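You operate a simulated robot arm through the tools that you are given. There is no shell and no other tool.

You run a simulated robot arm. Do the job below in one go: nothing can be reset, and whatever is moved stays where it is left.

## Task
Put things in order on the top of the short steel table. At the end: the tall grey stone stands where the silver long nut stood; the short white stone stands where the tall grey stone stood; the silver long nut from the top of the short steel table stands where the tall red stone stood; the tall red stone is on the grey small steel plate; whatever was shut is shut again. Leave all else as you found it, and nothing knocked over. Set down upright: tall red stone.

It is judged by the outcome, as a careful person would: the job done as asked, and still so three seconds after it is handed in. It fails if anything else is knocked over, pushed out of place, dropped, spilled or broken.

## Robot
A 6-joint arm with a two-finger parallel gripper, fixed in place. Base frame: the origin is at the foot of the arm, x ahead of it, y to its left, z up; the work surface is at about z = 0. Readings come in cm, degrees, newtons and seconds.
With the tool pointing down near the work surface it reaches from about 16 to 42 cm from the base axis. Its first joint turns from -66.0 to 66.0 degrees. Payload 1.57 kg.
Tool frame: the origin (TCP) lies between the finger pads and is the grasp point; the fingertips stand 3 cm ahead of it; z points along the fingers, y is the line along which they close. The gripper opens to 8 cm. The fingers are 1.7 cm wide and 1.2 cm thick; the gripper's body (4 by 8.2 cm) begins 8 cm behind the TCP.
Orientation is that of the tool frame in the base frame, as a unit quaternion [w, x, y, z]. With the fingers straight down and closing along the base's y, the tool's x points along the base's -x, its y along +y and its z along -z.

## Interface
- The arm moves only by the tool drive_tool. Its argument "deltas" is a list that holds one entry, the list of rows, each a list of 6 numbers: the shift along the tool's x, y, z in cm, then the turn, a rotation vector about the tool's x, y, z in degrees. In form: [[[dx, dy, dz, rx, ry, rz], ...]]. A call has 1 to 20 rows; each row shifts and turns the commanded pose from where the row before left it, along the tool's axes as they then stand. "grip" is the gripper command, from -1 (shut) to 1 (fully open), values between in proportion, set as the call begins (left out, the last holds). A row lasts 0.2 s, in which the tool goes at most 5 cm and 8.6 degrees; a call with a longer step from one row to the next is refused whole, and so is a gripper value outside its range. Where a pose cannot be reached the arm comes as near as it can. A force on the tool above 40 N (or 10 N above the force at the start of the call, whichever is more), or a blocked arm, ends the call early, and 0.2 s more pass. The fingers move at their own pace (about 15.3 cm/s each) and stop on an object; they squeeze with about 42 N. The grip force told is the motor's: it shows also when the fingers shut on nothing. Time passes only in rows, and 0.2 s behind the last, so rows that do not move let the fingers close. It gives the time, the measured TCP pose, the force on the tool (base axes), the opening and the grip force at its end, in the units of the frame above (readings bear some noise), with the torque about the TCP (base axes, N m) and any sound that the robot's microphone picked up.
- Cameras (640 x 400 px; columns grow to the right, rows downward): "scene" is fixed at [4.86, -32.7, 41.87]; the picture's right is [0.84, -0.55, 0.00], its down [-0.34, -0.51, -0.79] and it looks along [0.43, 0.66, -0.62] (base axes); focal length 226 px, centre (320, 200). "wrist" rides on the gripper at [7.2, -0.7, -12.2] in the tool frame; the picture's right is [0.09, 1.00, 0.00], its down [-0.84, 0.08, -0.54] and it looks along [-0.54, 0.05, 0.84] (tool axes); focal length 238 px, centre (320, 200). There is no depth. A picture from a camera that has moved, and an enlarged one, comes with that camera's place and axes in the base frame and with its lens.
- camera(camera): a new picture of that camera. The clock stands still meanwhile.
- close_up(camera, box): a new picture of the part [left, top, right, bottom] of that camera's present view, enlarged. The clock stands still meanwhile.
- hand_in(): hands the job in; it is judged then, once.

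Nothing tells you positions but the pictures and the camera data. Unless the task says otherwise, let go and move clear before handing in.

The tools are called after "Request:" as name(argument=value, ...) on one line, values as JSON. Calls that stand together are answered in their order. drive_tool: Moves the arm, as the interface text tells. Its arguments: {"type":"object","properties":{"deltas":{"type":"array","items":{"type":"array","items":{"type":"array","items":{"type":"number"}}}},"grip":{"type":"number"}},"required":["deltas"]} The other tools are called the same way: camera (camera) takes a picture; close_up (camera, box) takes an enlarged picture of a part of a camera's view; hand_in () hands the job in.

At the start:

```text
time: 0.0
tool_pos: [22.97, -0.59, 27.39]
tool_rot: [-0.001, 0.0, 1.0, 0.0]
contact_force: [-0.9, 0.1, -1.4]
wrist_torque: [-0.02, -0.02, 0.02]
grip_width: 8.01
gripper_force: 0.0
```

scene: 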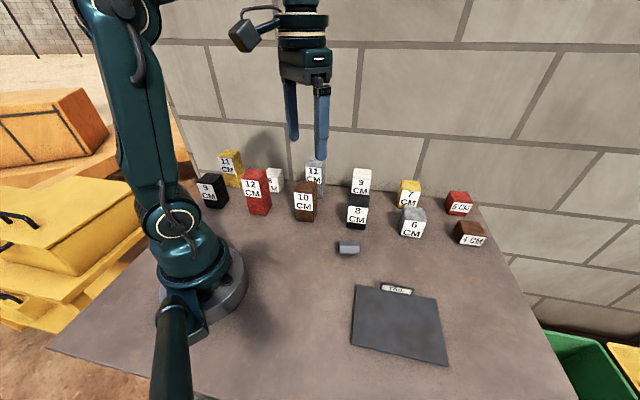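
wrist: 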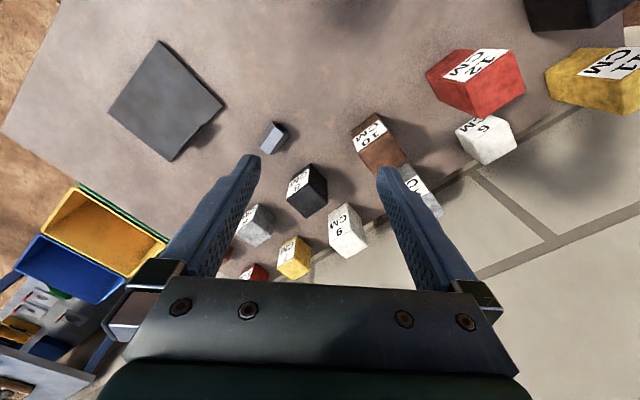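

I see a group of labelled stones on the table, a small silver nut in front of them and a dark plate on the right. I'll take enlarged pictures before moving anything.

Request:
close_up(camera="scene", box=[190, 140, 350, 240])

Request:
close_up(camera="scene", box=[330, 160, 490, 260])

Request:
close_up(camera="scene", box=[320, 230, 480, 380])

Request:
close_up(camera="wrist", box=[220, 80, 460, 290])

Request:
close_up(camera="wrist", box=[400, 0, 640, 160])

Request:
close_up(camera="wrist", box=[90, 20, 300, 170])

```text
4.00 times, centred on (270, 190) of scene
camera zoom: at [4.86, -32.7, 41.87], right [0.84, -0.55, 0.0], down [-0.34, -0.51, -0.79], along [0.43, 0.66, -0.62], focal length 905 px, centre (520, 240)
```

zoom: 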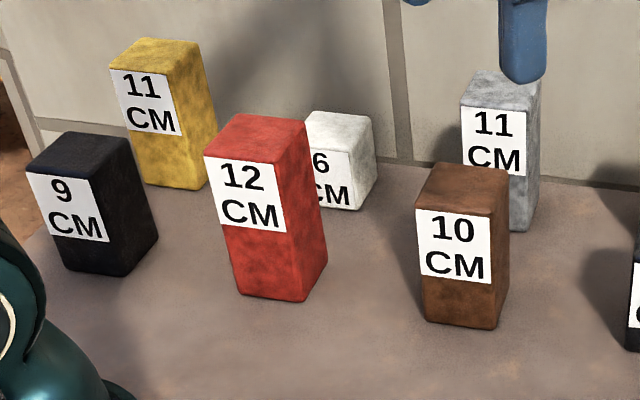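

```text
4.00 times, centred on (410, 210) of scene
camera zoom: at [4.86, -32.7, 41.87], right [0.84, -0.55, 0.0], down [-0.34, -0.51, -0.79], along [0.43, 0.66, -0.62], focal length 905 px, centre (-40, 160)
```

zoom: 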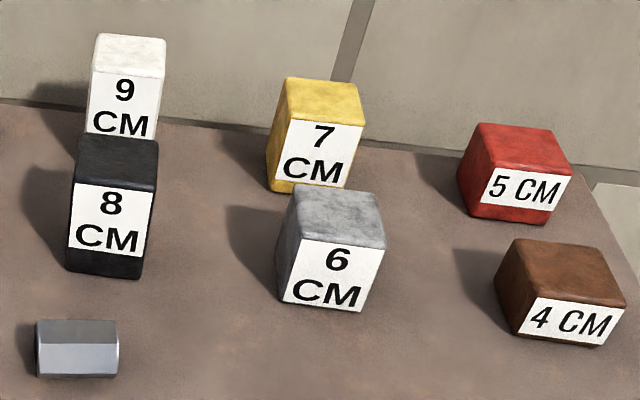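

```text
2.67 times, centred on (400, 305) of scene
camera zoom: at [4.86, -32.7, 41.87], right [0.84, -0.55, 0.0], down [-0.34, -0.51, -0.79], along [0.43, 0.66, -0.62], focal length 603 px, centre (107, -80)
```

zoom: 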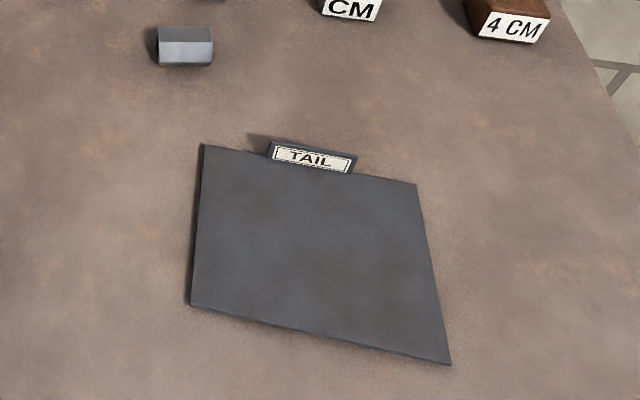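

```text
1.90 times, centred on (340, 185) of wrist
camera zoom: at [15.7, -1.26, 39.76], right [-0.09, 1.0, 0.0], down [0.84, 0.08, 0.54], along [0.54, 0.05, -0.84], focal length 454 px, centre (282, 229)
```

zoom: 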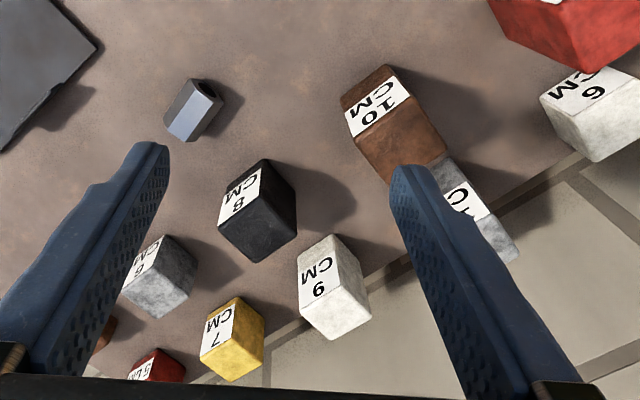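

```text
2.50 times, centred on (520, 80) of wrist
camera zoom: at [15.7, -1.26, 39.76], right [-0.09, 1.0, 0.0], down [0.84, 0.08, 0.54], along [0.54, 0.05, -0.84], focal length 596 px, centre (-180, 500)
```

zoom: 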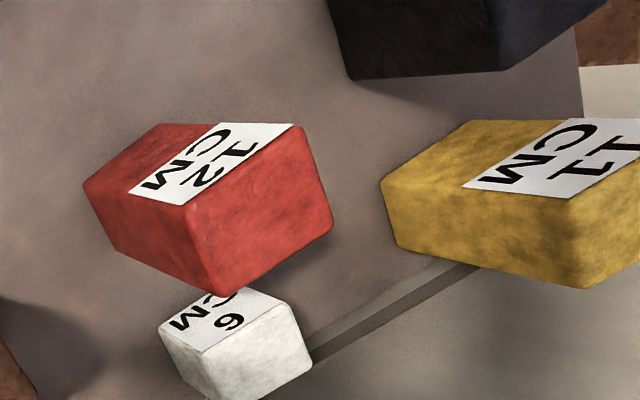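

```text
2.67 times, centred on (195, 95) of wrist
camera zoom: at [15.7, -1.26, 39.76], right [-0.09, 1.0, 0.0], down [0.84, 0.08, 0.54], along [0.54, 0.05, -0.84], focal length 636 px, centre (653, 480)
```

zoom: 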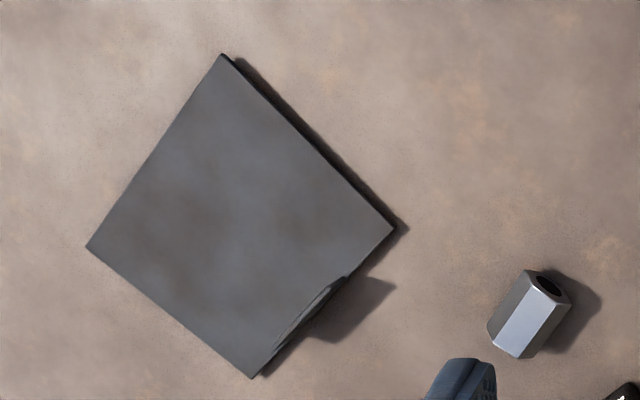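

The stones carry their heights in cm. I take the tall red 12 to be at about (17.7, 17.8), the tall grey 11 at (35, 15.5), the short white 6 at (25.6, 25.3), the nut lying on its side at (29, -7.8), and the plate centred at (26.3, -24.6). The order will be red to plate, nut to red's spot, grey to nut's spot, then white to grey's spot. First I'll swing the wrist camera towards red for a better look.

Request:
drive_tool(deltas=[[[1.8, 2.92, 0.6, 0, 0, 0], [1.8, 2.92, 0.6, 0, 0, 0], [1.8, 2.92, 0.6, 0, 0, 0], [1.8, 2.92, 0.6, 0, 0, 0], [1.8, 2.92, 0.6, 0, 0, 0], [0, 0, 0, 0, 0, -7.5], [0, 0, 0, 0, 0, -7.5], [0, 0, 0, 0, 0, -7.5], [0, 0, 0, 0, 0, -7.5], [0, 0, 0, 0, 0, -7.5], [0, 0, 0, 0, 0, -7.5], [0, 0, 0, 0, 0, 0]]], grip=1)

Request:
camera(camera="wrist")

Request:
camera(camera="scene")

```text
time: 2.6
tool_pos: [13.96, 13.89, 24.41]
tool_rot: [0.0, -0.384, 0.923, 0.0]
contact_force: [-0.2, -0.1, 0.1]
wrist_torque: [0.02, -0.03, 0.0]
grip_width: 8.03
gripper_force: 0.1
```

```text
taken
camera wrist: at [9.29, 8.45, 36.81], right [-0.77, 0.64, 0.0], down [0.54, 0.65, 0.54], along [0.35, 0.42, -0.84], focal length 238 px, centre (320, 200)
```

wrist: 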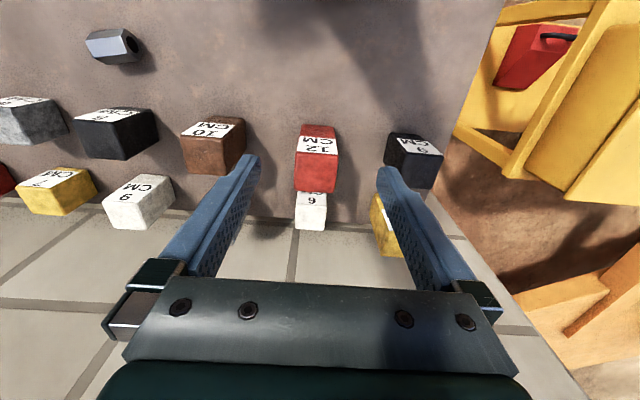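

```text
taken
```

scene: 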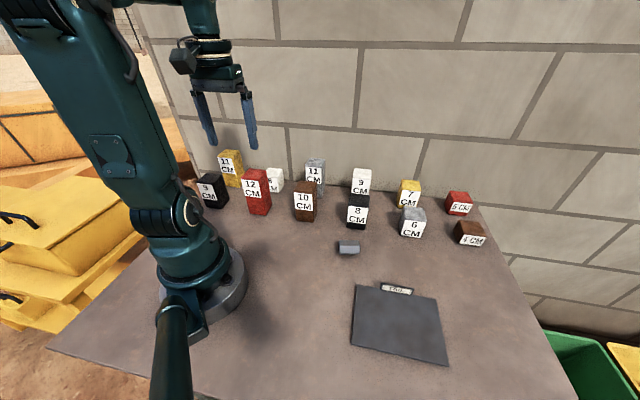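

The arm is now beside red at the height I wanted, and the view is clear. I'll enlarge it to pin down the positions of red and the white short stone.

Request:
close_up(camera="wrist", box=[240, 100, 400, 240])

Request:
close_up(camera="wrist", box=[70, 20, 260, 220])

```text
2.86 times, centred on (320, 170) of wrist
camera zoom: at [9.29, 8.45, 36.81], right [-0.77, 0.64, 0.0], down [0.54, 0.65, 0.54], along [0.35, 0.42, -0.84], focal length 681 px, centre (320, 286)
```

zoom: 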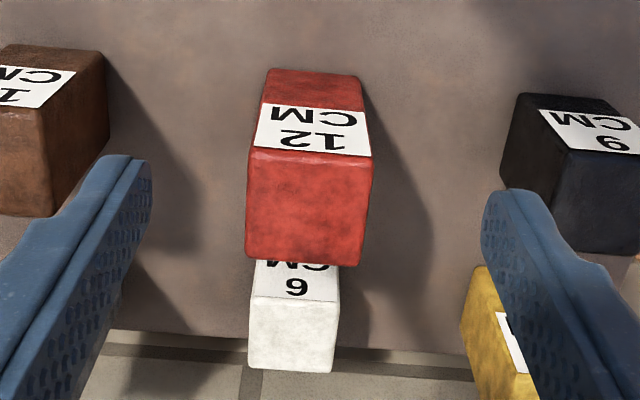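

```text
2.00 times, centred on (165, 120) of wrist
camera zoom: at [9.29, 8.45, 36.81], right [-0.77, 0.64, 0.0], down [0.54, 0.65, 0.54], along [0.35, 0.42, -0.84], focal length 477 px, centre (630, 360)
```

zoom: 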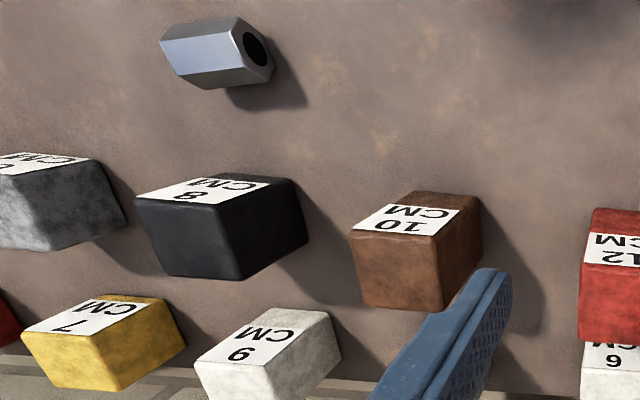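

Red's top centre comes out at about (17.55, 17.6), turned roughly 48°, with sides of about 4.8 cm. I'll move over it with the gripper open, come partway down and check.

Request:
drive_tool(deltas=[[[-2.58, 0.05, 0, 0, 0, -1.4], [-2.58, 0.05, 0, 0, 0, -1.4], [0, 0, 2.5, 0, 0, 0], [0, 0, 2.5, 0, 0, 0], [0, 0, 2.5, 0, 0, 0], [0, 0, 0, 0, 0, 0]]], grip=1)

Request:
camera(camera="wrist")

Request:
camera(camera="scene")

```text
time: 4.0
tool_pos: [17.74, 17.57, 16.93]
tool_rot: [0.001, -0.405, 0.914, 0.0]
contact_force: [-0.4, 0.4, -0.2]
wrist_torque: [0.02, 0.03, -0.03]
grip_width: 8.01
gripper_force: 0.1
```

```text
taken
camera wrist: at [13.17, 11.99, 29.21], right [-0.8, 0.6, 0.0], down [0.5, 0.67, 0.54], along [0.33, 0.43, -0.84], focal length 238 px, centre (320, 200)
```

wrist: 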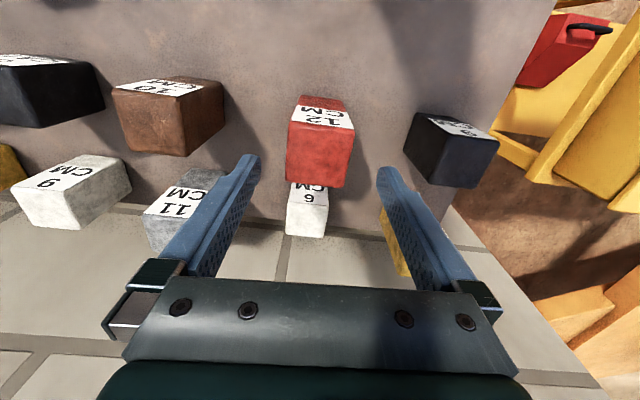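

```text
taken
```

scene: 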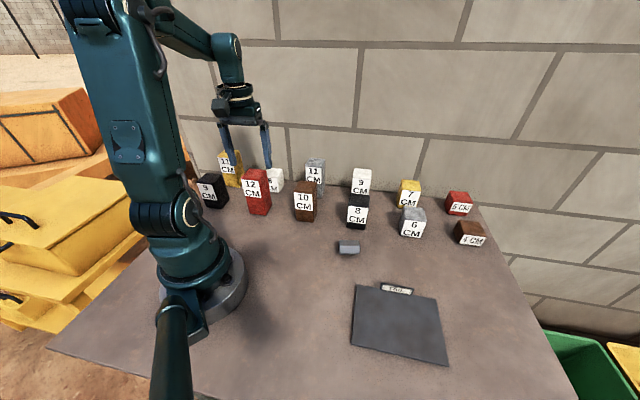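

The top of red sits exactly where the grasp axis passes, so I'm aligned. I'll go down to grasp height and close.

Request:
drive_tool(deltas=[[[0, 0, 2.4, 0, 0, 0], [0, 0, 2.4, 0, 0, 0], [0, 0, 2.4, 0, 0, 0], [0, 0, 2.2, 0, 0, 0], [0, 0, 0, 0, 0, 0]]])

Request:
drive_tool(deltas=[[[0, 0, 0, 0, 0, 0], [0, 0, 0, 0, 0, 0], [0, 0, 0, 0, 0, 0]]], grip=-1)

Request:
camera(camera="wrist")

```text
time: 5.2
tool_pos: [17.4, 17.71, 7.41]
tool_rot: [0.0, -0.405, 0.914, 0.0]
contact_force: [-0.7, -0.3, -0.7]
wrist_torque: [-0.03, -0.03, 0.0]
grip_width: 8.01
gripper_force: 0.0
```

```text
time: 6.0
tool_pos: [17.43, 17.73, 7.48]
tool_rot: [0.0, -0.405, 0.914, 0.0]
contact_force: [2.2, 0.6, 0.4]
wrist_torque: [0.13, -0.06, -0.08]
grip_width: 5.03
gripper_force: 41.9
```

```text
taken
camera wrist: at [13.11, 12.06, 19.78], right [-0.8, 0.6, 0.0], down [0.5, 0.67, 0.54], along [0.33, 0.43, -0.84], focal length 238 px, centre (320, 200)
```

wrist: 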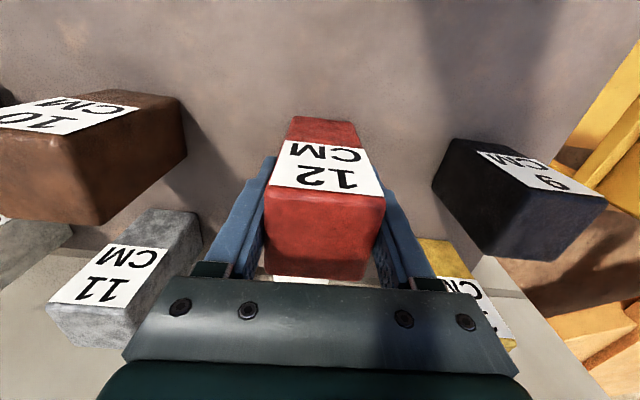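

Red is gripped at 5.0 cm wide. I'll lift it straight up until it clears every stone, then carry it towards the plate.

Request:
drive_tool(deltas=[[[0, 0, -1.0, 0, 0, 0], [0, 0, -2.25, 0, 0, 0], [0, 0, -2.25, 0, 0, 0], [0, 0, -2.25, 0, 0, 0], [0, 0, -2.25, 0, 0, 0], [0, 0, -2.25, 0, 0, 0], [0, 0, -2.25, 0, 0, 0], [0, 0, 0, 0, 0, 0]]])

Request:
drive_tool(deltas=[[[1.0, -1.4, 0, 0, 0, 0], [1.4, -1.95, 0, 0, 0, 0], [1.4, -1.95, 0, 0, 0, 0], [1.4, -1.95, 0, 0, 0, 0], [1.4, -1.95, 0, 0, 0, 0], [1.4, -1.95, 0, 0, 0, 0], [1.4, -1.95, 0, 0, 0, 0], [1.4, -1.95, 0, 0, 0, 0], [1.4, -1.95, 0, 0, 0, 0], [0.5, -0.6, 0, 0, 0, 0], [0, 0, 0, 0, 0, 6.5], [0, 0, 0, 0, 0, 6.5], [0, 0, 0, 0, 0, 6.5], [0, 0, 0, 0, 0, 6.5], [0, 0, 0, 0, 0, 6.5], [0, 0, 0, 0, 0, 6.5], [0, 0, 0, 0, 0, 6.5], [0, 0, 0, 0, 0, 2.3], [0, 0, 0, 0, 0, 0]]])

Request:
camera(camera="scene")

Request:
camera(camera="wrist")

```text
time: 7.8
tool_pos: [17.28, 17.65, 22.2]
tool_rot: [0.0, -0.406, 0.914, -0.001]
contact_force: [-0.4, 0.4, -7.8]
wrist_torque: [0.02, 0.01, 0.01]
grip_width: 5.03
gripper_force: 41.8
```

```text
time: 11.8
tool_pos: [21.9, -3.53, 22.02]
tool_rot: [0.0, 0.001, 1.0, 0.0]
contact_force: [0.4, -0.6, -7.2]
wrist_torque: [0.02, -0.01, -0.02]
grip_width: 5.03
gripper_force: 42.4
```

```text
taken
```

scene: 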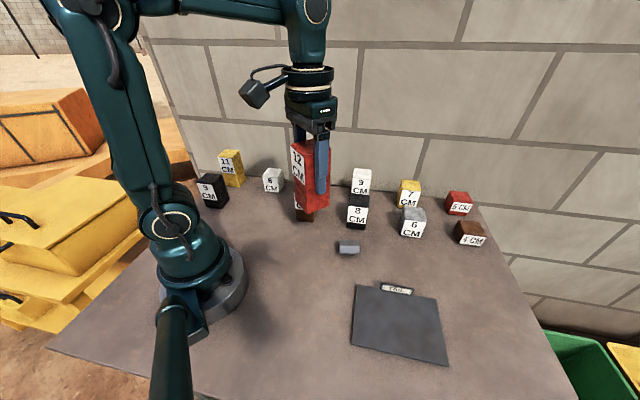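

```text
taken
camera wrist: at [14.76, -4.13, 34.31], right [-0.09, 1.0, 0.0], down [0.84, 0.08, 0.54], along [0.54, 0.05, -0.84], focal length 238 px, centre (320, 200)
```

wrist: 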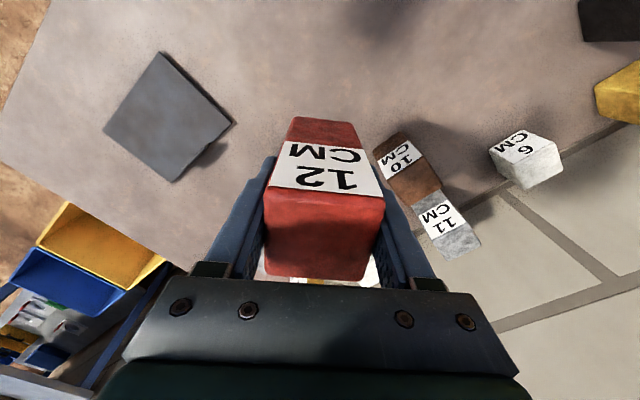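

The plate centre now comes out at about (26.1, -24.6), with its edges at 45°. I'll turn to match it and move over the plate, staying high.

Request:
drive_tool(deltas=[[[0, 0, 0, 0, 0, 6.5], [0, 0, 0, 0, 0, 6.5], [0, 0, 0, 0, 0, 6.5], [0, 0, 0, 0, 0, 6.5], [0, 0, 0, 0, 0, 6.5], [0, 0, 0, 0, 0, 6.5], [0, 0, 0, 0, 0, 6.0], [-0.9, -0.6, 0, 0, 0, 0], [-1.7, -1.13, 0, 0, 0, 0], [-1.7, -1.13, 0, 0, 0, 0], [-1.7, -1.13, 0, 0, 0, 0], [-1.7, -1.13, 0, 0, 0, 0], [-1.7, -1.13, 0, 0, 0, 0], [-1.7, -1.13, 0, 0, 0, 0], [-1.7, -1.13, 0, 0, 0, 0], [-1.7, -1.13, 0, 0, 0, 0], [-1.7, -1.13, 0, 0, 0, 0], [-1.7, -1.13, 0, 0, 0, 0], [0, 0, 0, 0, 0, 0]]])

Request:
camera(camera="scene")

Request:
camera(camera="wrist")

```text
time: 15.8
tool_pos: [26.05, -24.53, 21.84]
tool_rot: [0.001, 0.383, 0.924, 0.0]
contact_force: [-0.2, 0.1, -7.1]
wrist_torque: [0.01, 0.0, 0.01]
grip_width: 5.01
gripper_force: 42.3
```

```text
taken
```

scene: 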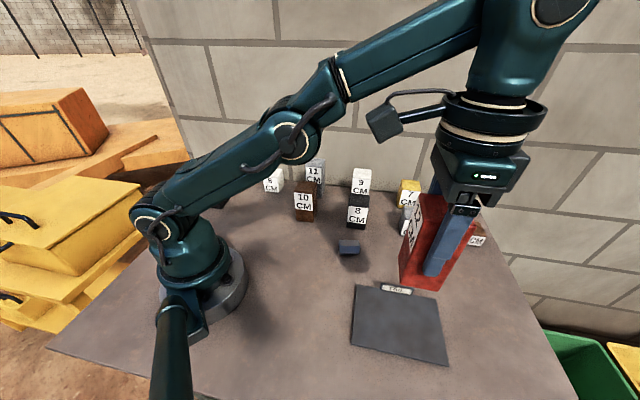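

```text
taken
camera wrist: at [20.59, -19.82, 34.15], right [0.64, 0.77, 0.0], down [0.65, -0.54, 0.54], along [0.42, -0.35, -0.84], focal length 238 px, centre (320, 200)
```

wrist: 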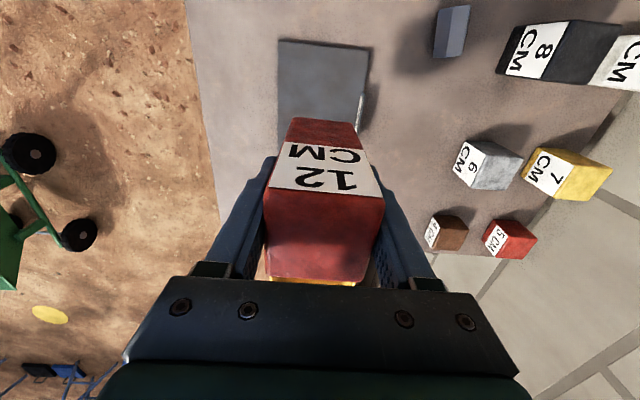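

The stone is right over the plate and square with it. I'll lower to just above the plate, then creep down to contact.

Request:
drive_tool(deltas=[[[0, 0, 1.7, 0, 0, 0], [0, 0, 2.0, 0, 0, 0], [0, 0, 2.0, 0, 0, 0], [0, 0, 2.0, 0, 0, 0], [0, 0, 2.0, 0, 0, 0], [0, 0, 2.0, 0, 0, 0], [0, 0, 1.2, 0, 0, 0], [0, 0, 0, 0, 0, 0]]])

Request:
camera(camera="scene")

Request:
close_up(camera="scene", box=[320, 230, 480, 380])

```text
time: 17.6
tool_pos: [26.25, -24.5, 9.14]
tool_rot: [0.0, 0.383, 0.924, 0.0]
contact_force: [-0.7, -0.2, -8.3]
wrist_torque: [0.01, 0.02, 0.02]
grip_width: 5.01
gripper_force: 42.2
```

```text
taken
```

scene: 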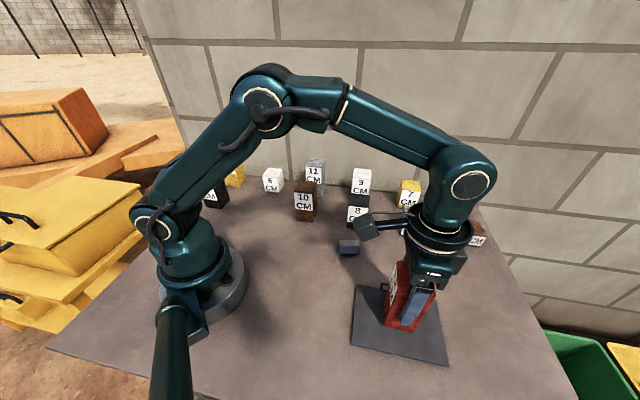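

```text
2.67 times, centred on (400, 305) of scene
camera zoom: at [4.86, -32.7, 41.86], right [0.84, -0.55, 0.0], down [-0.34, -0.51, -0.79], along [0.43, 0.66, -0.62], focal length 603 px, centre (107, -80)
```

zoom: 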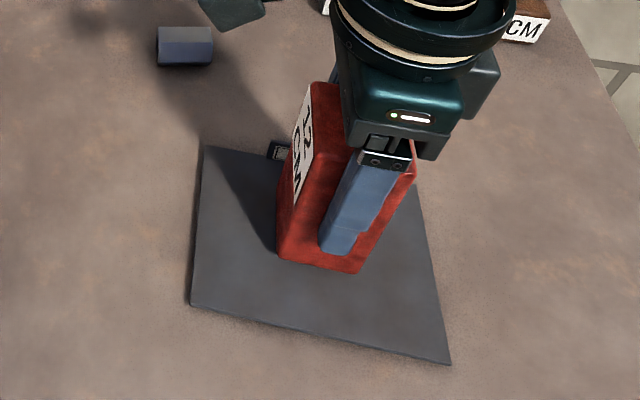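

Red is hovering about 1 cm above the plate's middle. I'll creep down while watching the force.

Request:
drive_tool(deltas=[[[0, 0, 0.2, 0, 0, 0], [0, 0, 0.2, 0, 0, 0], [0, 0, 0.2, 0, 0, 0], [0, 0, 0.2, 0, 0, 0]]])

Request:
drive_tool(deltas=[[[0, 0, 0.15, 0, 0, 0], [0, 0, 0.15, 0, 0, 0]]])

```text
time: 18.6
tool_pos: [26.2, -24.51, 8.37]
tool_rot: [0.0, 0.384, 0.923, 0.0]
contact_force: [1.0, -0.8, -8.6]
wrist_torque: [0.04, 0.03, -0.03]
grip_width: 5.01
gripper_force: 42.0
```

```text
time: 19.2
tool_pos: [26.13, -24.55, 8.28]
tool_rot: [0.001, 0.383, 0.924, 0.0]
contact_force: [-5.7, 7.4, 25.7]
wrist_torque: [0.33, 0.26, -0.31]
grip_width: 5.02
gripper_force: 42.2
```

The stone touches the plate with a force of about 26 N. I'll ease off slightly, open the gripper, and retreat straight up.

Request:
drive_tool(deltas=[[[0, 0, -0.12, 0, 0, 0], [0, 0, 0, 0, 0, 0]]])

Request:
drive_tool(deltas=[[[0, 0, 0, 0, 0, 0], [0, 0, 0, 0, 0, 0], [0, 0, 0, 0, 0, 0]]], grip=1)

Request:
drive_tool(deltas=[[[0, 0, -1.0, 0, 0, 0], [0, 0, -2.5, 0, 0, 0], [0, 0, -2.5, 0, 0, 0], [0, 0, -2.5, 0, 0, 0], [0, 0, -2.5, 0, 0, 0], [0, 0, -2.5, 0, 0, 0], [0, 0, 0, 0, 0, 0]]])

Request:
camera(camera="wrist")

Request:
camera(camera="scene")

```text
time: 19.8
tool_pos: [26.22, -24.67, 8.24]
tool_rot: [0.001, 0.383, 0.924, 0.0]
contact_force: [-4.0, 0.0, 14.1]
wrist_torque: [-0.32, -0.22, -0.09]
grip_width: 4.99
gripper_force: 42.3
```

```text
time: 20.6
tool_pos: [26.07, -24.48, 8.23]
tool_rot: [0.0, 0.382, 0.924, 0.0]
contact_force: [-0.1, -0.1, -0.6]
wrist_torque: [-0.02, 0.0, -0.02]
grip_width: 8.03
gripper_force: 0.1
```

```text
time: 22.2
tool_pos: [26.2, -24.7, 21.73]
tool_rot: [-0.001, 0.383, 0.924, 0.0]
contact_force: [0.4, 0.6, -0.9]
wrist_torque: [0.01, -0.01, 0.0]
grip_width: 8.0
gripper_force: 0.1
```

```text
taken
camera wrist: at [20.54, -19.98, 33.96], right [0.64, 0.77, 0.0], down [0.65, -0.54, 0.54], along [0.42, -0.35, -0.84], focal length 238 px, centre (320, 200)
```

wrist: 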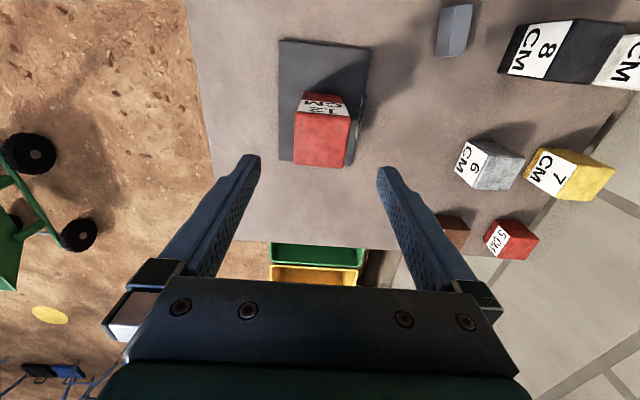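

```text
taken
```

scene: 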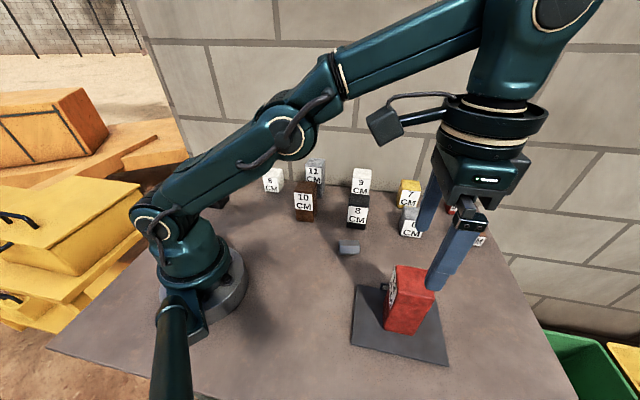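

Red stands upright in the middle of the plate. Next is the nut: I'll turn so the fingers can close along its length, and position the camera to see it.

Request:
drive_tool(deltas=[[[1.98, 1.1, 0, 0, 0, 0], [1.98, 1.1, 0, 0, 0, 0], [1.98, 1.1, 0, 0, 0, 0], [1.98, 1.1, 0, 0, 0, 0], [0, 0, 0, 0, 0, -7.3], [0, 0, 0, 0, 0, -7.3], [0, 0, 0, 0, 0, -7.3], [0, 0, 0, 0, 0, -7.3], [0, 0, 0, 0, 0, -7.3], [0, 0, 0, 0, 0, -7.3], [0, 0, 0, 0, 0, -7.3], [0, 0, 0, 0, 0, -7.3], [0, 0, 0, 0, 0, -7.3], [0, 0, 0, 0, 0, -7.3], [0, 0, 0, 0, 0, -7.3], [0, 0, 0, 0, 0, -7.3], [0, 0, 0, 0, 0, -7.3], [0, 0, 0, 0, 0, -7.1], [0, 0, 0, 0, 0, 0]]])

Request:
camera(camera="wrist")

Request:
close_up(camera="wrist", box=[240, 110, 400, 240])

Request:
camera(camera="scene")

```text
time: 26.2
tool_pos: [23.71, -15.87, 21.79]
tool_rot: [0.0, -0.478, 0.878, -0.001]
contact_force: [-0.1, -0.5, 0.9]
wrist_torque: [-0.03, 0.0, -0.02]
grip_width: 8.02
gripper_force: 0.0
```

```text
taken
camera wrist: at [20.33, -22.26, 34.0], right [-0.89, 0.46, 0.0], down [0.39, 0.74, 0.54], along [0.25, 0.48, -0.84], focal length 238 px, centre (320, 200)
```

wrist: 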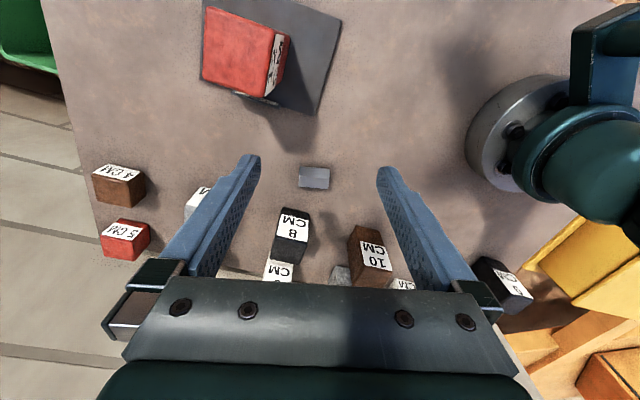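

```text
3.08 times, centred on (320, 175) of wrist
camera zoom: at [20.33, -22.26, 34.0], right [-0.89, 0.46, 0.0], down [0.39, 0.74, 0.54], along [0.25, 0.48, -0.84], focal length 733 px, centre (320, 277)
```

zoom: 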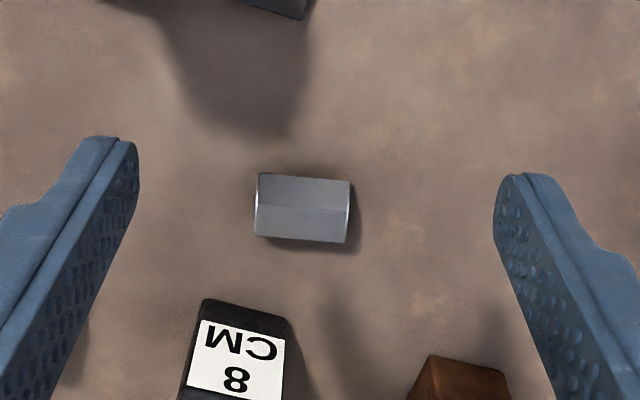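

```text
taken
```

scene: 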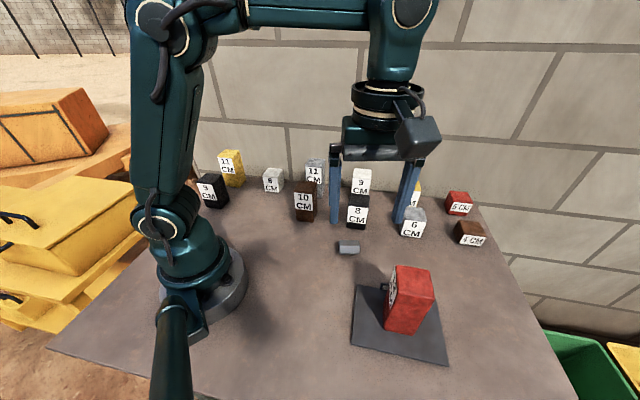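

The nut's centre comes out at (29.05, -7.65), with its long axis at about θ = -57.8°. I'll move above it and come partway down to check alignment.

Request:
drive_tool(deltas=[[[-2.45, -0.01, 0, 0, 0, -0.7], [-2.45, 0, 0, 0, 0, 0], [-2.45, 0, 0, 0, 0, 0], [-2.45, 0, 0, 0, 0, 0], [0, 0, 2.5, 0, 0, 0], [0, 0, 2.5, 0, 0, 0], [0, 0, 2.5, 0, 0, 0], [0, 0, 2.5, 0, 0, 0], [0, 0, 2.5, 0, 0, 0], [0, 0, 0, 0, 0, 0]]])

Request:
camera(camera="wrist")

Request:
close_up(camera="wrist", box=[220, 60, 420, 200])

```text
time: 28.4
tool_pos: [28.97, -7.47, 9.26]
tool_rot: [-0.001, -0.483, 0.876, 0.0]
contact_force: [0.0, -0.2, -0.4]
wrist_torque: [0.01, 0.0, 0.01]
grip_width: 8.0
gripper_force: 0.0
```

```text
taken
camera wrist: at [25.68, -13.86, 21.53], right [-0.89, 0.45, 0.0], down [0.38, 0.75, 0.54], along [0.25, 0.48, -0.84], focal length 238 px, centre (320, 200)
```

wrist: 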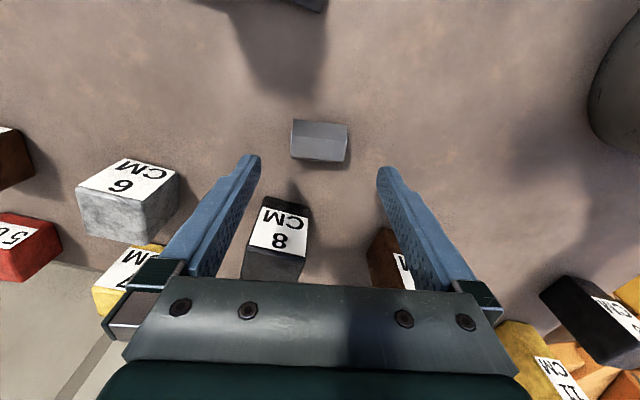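

```text
2.86 times, centred on (320, 130) of wrist
camera zoom: at [25.68, -13.86, 21.53], right [-0.89, 0.45, 0.0], down [0.38, 0.75, 0.54], along [0.25, 0.48, -0.84], focal length 681 px, centre (320, 400)
```

zoom: 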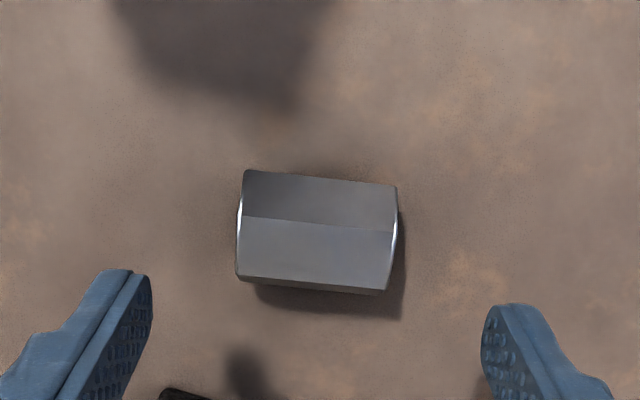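

The nut is within about 0.3 cm of the grasp axis. I'll correct that, go down until the fingertips are just above the table, and close gently.

Request:
drive_tool(deltas=[[[0.3, -0.05, 0, 0, 0, 0], [0, 0, 1.9, 0, 0, 0], [0, 0, 1.9, 0, 0, 0], [0, 0, 1.1, 0, 0, 0], [0, 0, 0.7, 0, 0, 0], [0, 0, 0, 0, 0, 0]]])

Request:
drive_tool(deltas=[[[0, 0, 0, 0, 0, 0], [0, 0, 0, 0, 0, 0], [0, 0, 0, 0, 0, 0]]], grip=-1)

Request:
camera(camera="wrist")

```text
time: 29.8
tool_pos: [28.84, -8.02, 3.75]
tool_rot: [0.0, -0.482, 0.876, 0.0]
contact_force: [-0.9, 0.4, 0.6]
wrist_torque: [0.0, -0.03, 0.01]
grip_width: 8.02
gripper_force: 0.0
```

```text
time: 30.6
tool_pos: [28.89, -8.0, 3.83]
tool_rot: [0.001, -0.482, 0.876, 0.0]
contact_force: [0.3, 0.6, 0.2]
wrist_torque: [0.02, -0.01, 0.01]
grip_width: 4.44
gripper_force: 42.3
```

```text
taken
camera wrist: at [25.57, -14.29, 16.01], right [-0.89, 0.45, 0.0], down [0.38, 0.75, 0.54], along [0.25, 0.48, -0.84], focal length 238 px, centre (320, 200)
```

wrist: 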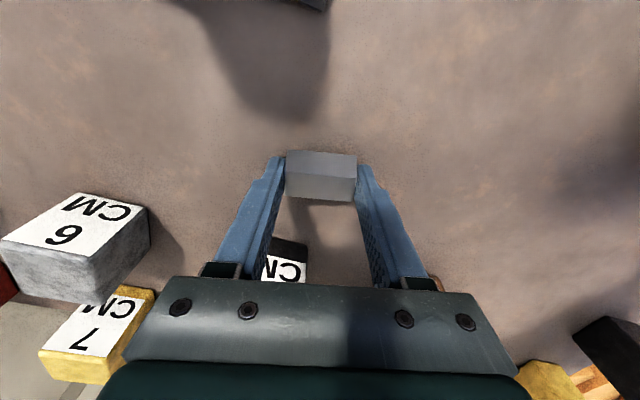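

The nut is held by its ends, 4.4 cm apart. I'll lift it well clear and carry it, without turning it, to the spot where red stood.

Request:
drive_tool(deltas=[[[0, 0, -1.0, 0, 0, 0], [0, 0, -2.0, 0, 0, 0], [0, 0, -2.5, 0, 0, 0], [0, 0, -2.5, 0, 0, 0], [0, 0, -2.5, 0, 0, 0], [0, 0, -2.5, 0, 0, 0], [0, 0, -1.0, 0, 0, 0], [0, 0, 0, 0, 0, 0]]])

Request:
drive_tool(deltas=[[[-0.6, 0.9, 0, 0, 0, 0], [-1.1, 1.66, 0, 0, 0, 0], [-1.15, 1.72, 0, 0, 0, 0], [-1.15, 1.72, 0, 0, 0, 0], [-1.15, 1.72, 0, 0, 0, 0], [-1.15, 1.72, 0, 0, 0, 0], [-1.15, 1.72, 0, 0, 0, 0], [-1.15, 1.72, 0, 0, 0, 0], [-1.15, 1.72, 0, 0, 0, 0], [-1.15, 1.72, 0, 0, 0, 0], [-1.15, 1.72, 0, 0, 0, 0], [-1.15, 1.72, 0, 0, 0, 0], [-1.15, 1.72, 0, 0, 0, 0], [-1.15, 1.82, 0, 0, 0, 0], [0, 0, 0, 0, 0, 0]]])

Request:
camera(camera="wrist")

Request:
camera(camera="scene")

```text
time: 32.4
tool_pos: [28.77, -7.95, 17.81]
tool_rot: [0.001, -0.483, 0.876, 0.001]
contact_force: [-0.2, -0.7, -2.7]
wrist_torque: [0.01, -0.02, 0.03]
grip_width: 4.42
gripper_force: 41.7
```

```text
time: 35.6
tool_pos: [17.33, 17.73, 17.82]
tool_rot: [0.001, -0.482, 0.876, 0.0]
contact_force: [0.0, -0.6, -2.6]
wrist_torque: [0.01, 0.0, 0.02]
grip_width: 4.43
gripper_force: 42.2
```

```text
taken
camera wrist: at [13.99, 11.37, 30.03], right [-0.89, 0.45, 0.0], down [0.38, 0.75, 0.54], along [0.25, 0.48, -0.84], focal length 238 px, centre (320, 200)
```

wrist: 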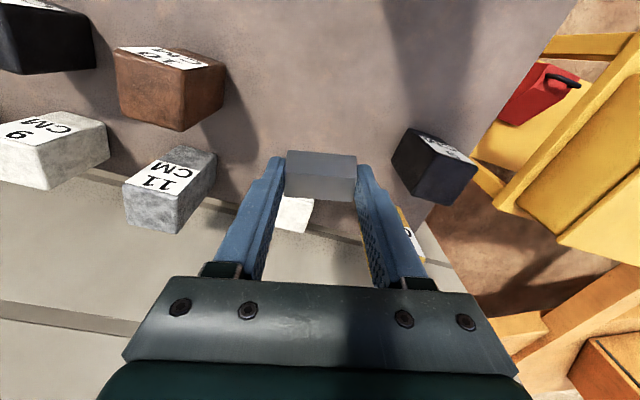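

```text
taken
```

scene: 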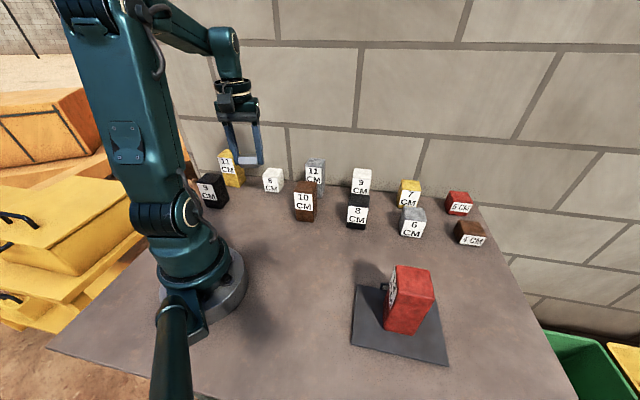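

I'm above red's old spot, which is clear. I'll lower the nut, creeping at the end.

Request:
drive_tool(deltas=[[[0, 0, 1.5, 0, 0, 0], [0, 0, 2.2, 0, 0, 0], [0, 0, 2.2, 0, 0, 0], [0, 0, 2.2, 0, 0, 0], [0, 0, 2.2, 0, 0, 0], [0, 0, 2.0, 0, 0, 0], [0, 0, 1.0, 0, 0, 0], [0, 0, 0, 0, 0, 0]]])

Request:
drive_tool(deltas=[[[0, 0, 0.2, 0, 0, 0], [0, 0, 0.15, 0, 0, 0], [0, 0, 0, 0, 0, 0]]])

```text
time: 37.4
tool_pos: [17.46, 17.71, 4.34]
tool_rot: [0.001, -0.482, 0.876, 0.0]
contact_force: [-0.1, -0.1, -1.0]
wrist_torque: [0.0, -0.06, -0.01]
grip_width: 4.44
gripper_force: 42.2
```

```text
time: 38.2
tool_pos: [17.4, 17.64, 3.96]
tool_rot: [0.0, -0.483, 0.876, 0.0]
contact_force: [-0.2, -0.1, -2.3]
wrist_torque: [-0.01, 0.0, 0.0]
grip_width: 4.44
gripper_force: 42.0
```

Request:
drive_tool(deltas=[[[0, 0, 0.1, 0, 0, 0], [0, 0, 0.1, 0, 0, 0]]])

```text
time: 38.8
tool_pos: [17.37, 17.69, 3.73]
tool_rot: [0.0, -0.482, 0.876, 0.001]
contact_force: [0.0, -0.1, -1.4]
wrist_torque: [0.0, 0.0, -0.02]
grip_width: 4.43
gripper_force: 42.3
```

Nothing is touching yet, so I'll keep creeping down in small steps.

Request:
drive_tool(deltas=[[[0, 0, 0.1, 0, 0, 0], [0, 0, 0, 0, 0, 0]]])

```text
time: 39.4
tool_pos: [17.48, 17.66, 3.7]
tool_rot: [0.0, -0.483, 0.876, 0.001]
contact_force: [-5.0, -4.0, 28.2]
wrist_torque: [-0.02, 0.3, -0.04]
grip_width: 4.44
gripper_force: 42.4
```

The nut is on the table now. I'll ease off, open, and rise straight up.

Request:
drive_tool(deltas=[[[0, 0, -0.08, 0, 0, 0], [0, 0, 0, 0, 0, 0]]])

Request:
drive_tool(deltas=[[[0, 0, 0, 0, 0, 0], [0, 0, 0, 0, 0, 0], [0, 0, 0, 0, 0, 0]]], grip=1)

Request:
drive_tool(deltas=[[[0, 0, -1.0, 0, 0, 0], [0, 0, -2.5, 0, 0, 0], [0, 0, -3, 0, 0, 0], [0, 0, -3, 0, 0, 0], [0, 0, -3, 0, 0, 0], [0, 0, -3, 0, 0, 0], [0, 0, -3, 0, 0, 0], [0, 0, 0, 0, 0, 0]]])

Request:
camera(camera="wrist")

Request:
camera(camera="scene")

```text
time: 40.0
tool_pos: [17.46, 17.68, 3.77]
tool_rot: [0.001, -0.482, 0.876, -0.001]
contact_force: [-2.3, -1.3, 10.4]
wrist_torque: [0.03, 0.17, -0.02]
grip_width: 4.44
gripper_force: 42.2
```

```text
time: 40.8
tool_pos: [17.51, 17.76, 3.68]
tool_rot: [-0.001, -0.483, 0.876, 0.0]
contact_force: [0.2, 0.2, -0.8]
wrist_torque: [0.04, 0.0, 0.0]
grip_width: 7.99
gripper_force: 0.0
```

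```text
time: 42.6
tool_pos: [17.59, 17.57, 22.31]
tool_rot: [-0.001, -0.482, 0.876, 0.0]
contact_force: [0.6, -0.4, -0.6]
wrist_torque: [0.05, 0.02, 0.0]
grip_width: 8.0
gripper_force: 0.0
```

```text
taken
camera wrist: at [14.2, 11.2, 34.52], right [-0.89, 0.45, 0.0], down [0.38, 0.75, 0.54], along [0.25, 0.48, -0.84], focal length 238 px, centre (320, 200)
```

wrist: 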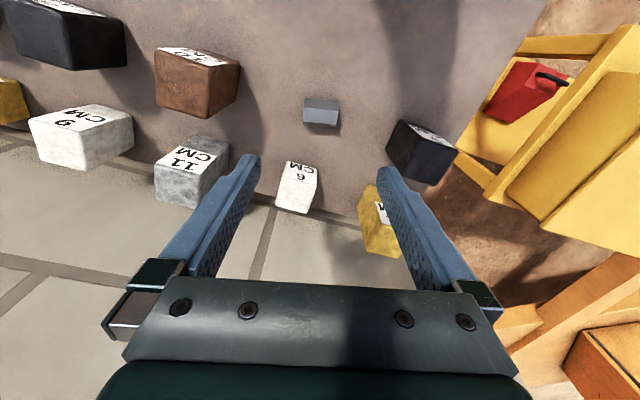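

```text
taken
```

scene: 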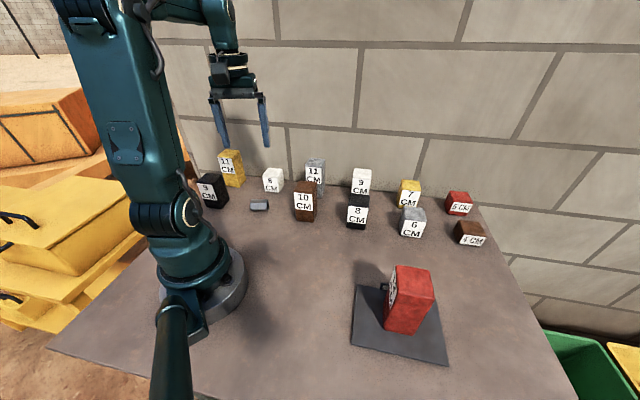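

The nut lies in red's old spot. I'll enlarge the white short stone and the tall grey stone from here to measure them.

Request:
close_up(camera="wrist", box=[240, 80, 400, 220])

Request:
close_up(camera="wrist", box=[130, 40, 260, 220])

Request:
close_up(camera="scene", box=[190, 140, 350, 240])

```text
2.86 times, centred on (320, 150) of wrist
camera zoom: at [14.2, 11.2, 34.52], right [-0.89, 0.45, 0.0], down [0.38, 0.75, 0.54], along [0.25, 0.48, -0.84], focal length 681 px, centre (320, 343)
```

zoom: 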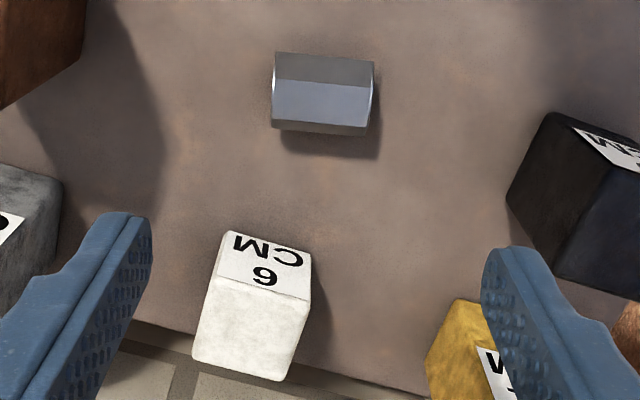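

```text
2.22 times, centred on (195, 130) of wrist
camera zoom: at [14.2, 11.2, 34.52], right [-0.89, 0.45, 0.0], down [0.38, 0.75, 0.54], along [0.25, 0.48, -0.84], focal length 530 px, centre (598, 356)
```

zoom: 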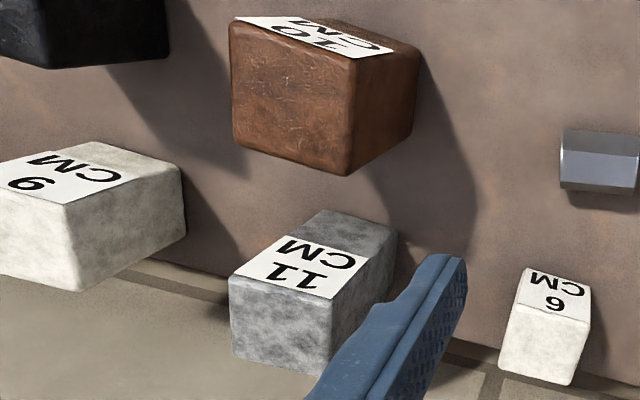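

```text
4.00 times, centred on (270, 190) of scene
camera zoom: at [4.86, -32.7, 41.87], right [0.84, -0.55, 0.0], down [-0.34, -0.51, -0.79], along [0.43, 0.66, -0.62], focal length 905 px, centre (520, 240)
```

zoom: 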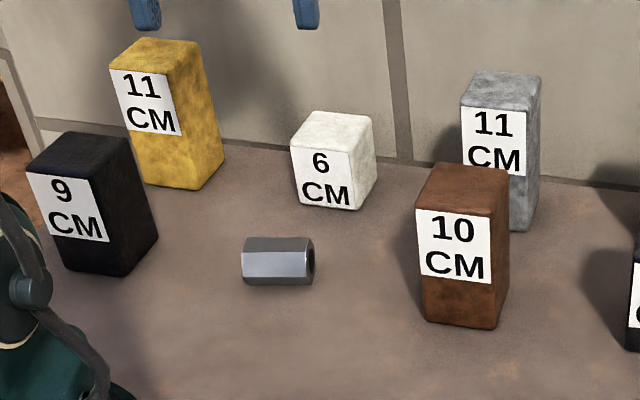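

Grey measures about (35.0, 15.8) at θ ≈ -45.5°, and white about (25.4, 25.35) at -46°. The wall is about 5 cm behind their centres, so I'll grip with the fingers closing along the wall, slightly on the near side. I'm moving above grey now.

Request:
drive_tool(deltas=[[[0, 0, 0, 0, 0, 6.05], [0, 0, 0, 0, 0, 6.05], [-1.457, -1.963, 0.54, 0, 0, 0], [-1.457, -1.963, 0.54, 0, 0, 0], [-1.457, -1.963, 0.54, 0, 0, 0], [-1.457, -1.963, 0.54, 0, 0, 0], [-1.457, -1.963, 0.54, 0, 0, 0], [-1.457, -1.963, 0.54, 0, 0, 0], [-1.457, -1.963, 0.54, 0, 0, 0], [0, 0, 0, 0, 0, 0]]], grip=1)

Request:
camera(camera="wrist")

Request:
camera(camera="scene")

Request:
close_up(camera="wrist", box=[240, 90, 400, 230])

```text
time: 44.8
tool_pos: [34.44, 15.23, 18.46]
tool_rot: [0.0, -0.387, 0.922, 0.0]
contact_force: [0.3, 0.6, -0.2]
wrist_torque: [0.02, 0.01, -0.01]
grip_width: 8.0
gripper_force: 0.1
```

```text
taken
camera wrist: at [29.94, 9.76, 30.73], right [-0.78, 0.63, 0.0], down [0.53, 0.65, 0.54], along [0.34, 0.42, -0.84], focal length 238 px, centre (320, 200)
```

wrist: 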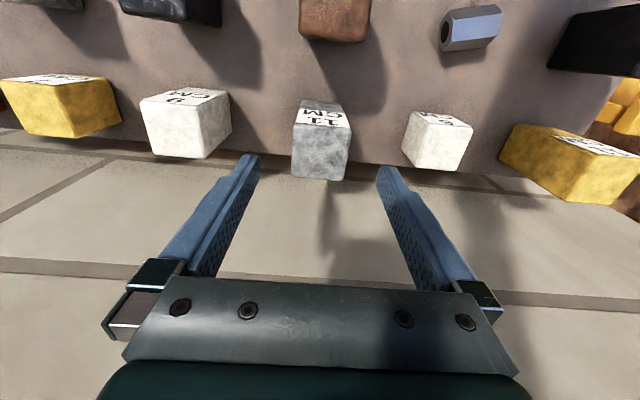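

```text
taken
```

scene: 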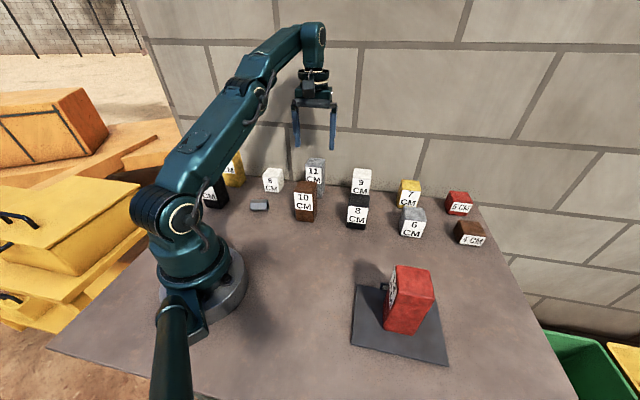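

```text
2.86 times, centred on (320, 160) of wrist
camera zoom: at [29.94, 9.76, 30.73], right [-0.78, 0.63, 0.0], down [0.53, 0.65, 0.54], along [0.34, 0.42, -0.84], focal length 681 px, centre (320, 314)
```

zoom: 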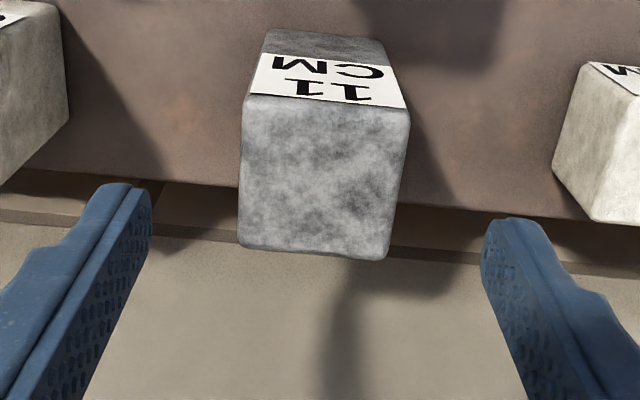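

I'm aligned over grey, offset about 0.8 cm to the near side as planned. I'll go down and grip it.

Request:
drive_tool(deltas=[[[0, 0, 2.0, 0, 0, 0], [0, 0, 2.4, 0, 0, 0], [0, 0, 2.4, 0, 0, 0], [0, 0, 2.4, 0, 0, 0], [0, 0, 2.2, 0, 0, 0], [0, 0, 0, 0, 0, 0]]])

Request:
drive_tool(deltas=[[[0, 0, 0, 0, 0, 0], [0, 0, 0, 0, 0, 0], [0, 0, 0, 0, 0, 0]]], grip=-1)

Request:
camera(camera="wrist")

Request:
camera(camera="scene")

```text
time: 46.2
tool_pos: [34.24, 15.37, 7.09]
tool_rot: [0.0, -0.387, 0.922, -0.001]
contact_force: [0.0, -0.5, -0.4]
wrist_torque: [0.06, -0.03, -0.02]
grip_width: 8.01
gripper_force: 0.1
```

```text
time: 47.0
tool_pos: [34.2, 15.31, 7.17]
tool_rot: [0.0, -0.387, 0.922, 0.0]
contact_force: [1.7, -1.2, -0.6]
wrist_torque: [0.02, -0.08, -0.07]
grip_width: 5.0
gripper_force: 42.1
```

```text
taken
camera wrist: at [29.74, 9.8, 19.42], right [-0.78, 0.63, 0.0], down [0.53, 0.65, 0.54], along [0.34, 0.42, -0.84], focal length 238 px, centre (320, 200)
```

wrist: 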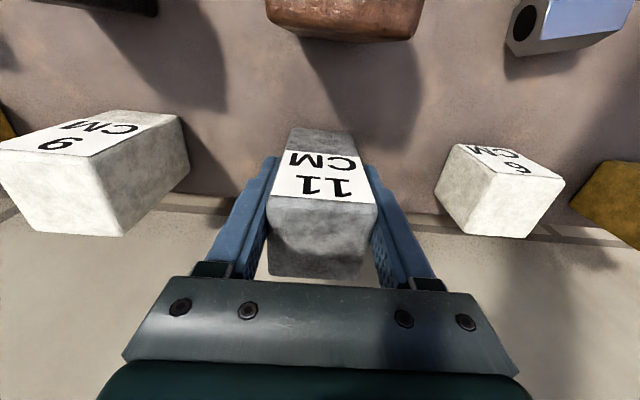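

```text
taken
```

scene: 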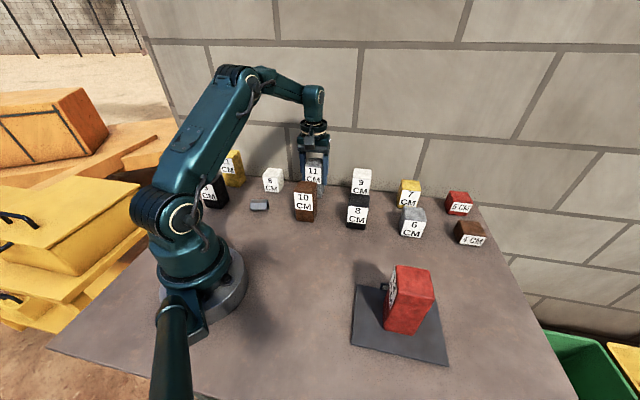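

Grey is gripped at 5.0 cm. I'll check how it sits relative to the grasp point before lifting.

Request:
close_up(camera="wrist", box=[240, 110, 400, 300])

```text
2.11 times, centred on (320, 205) of wrist
camera zoom: at [29.74, 9.8, 19.42], right [-0.78, 0.63, 0.0], down [0.53, 0.65, 0.54], along [0.34, 0.42, -0.84], focal length 502 px, centre (320, 190)
```

zoom: 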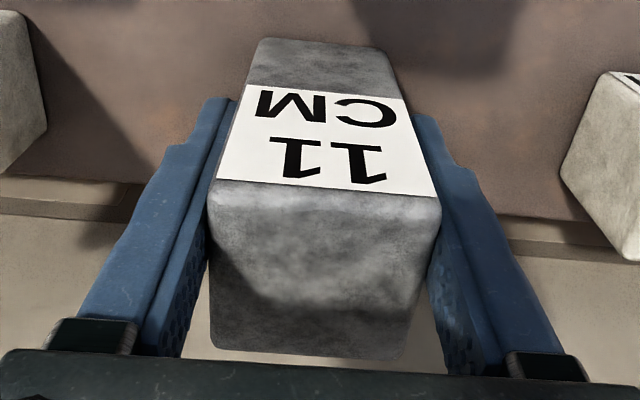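

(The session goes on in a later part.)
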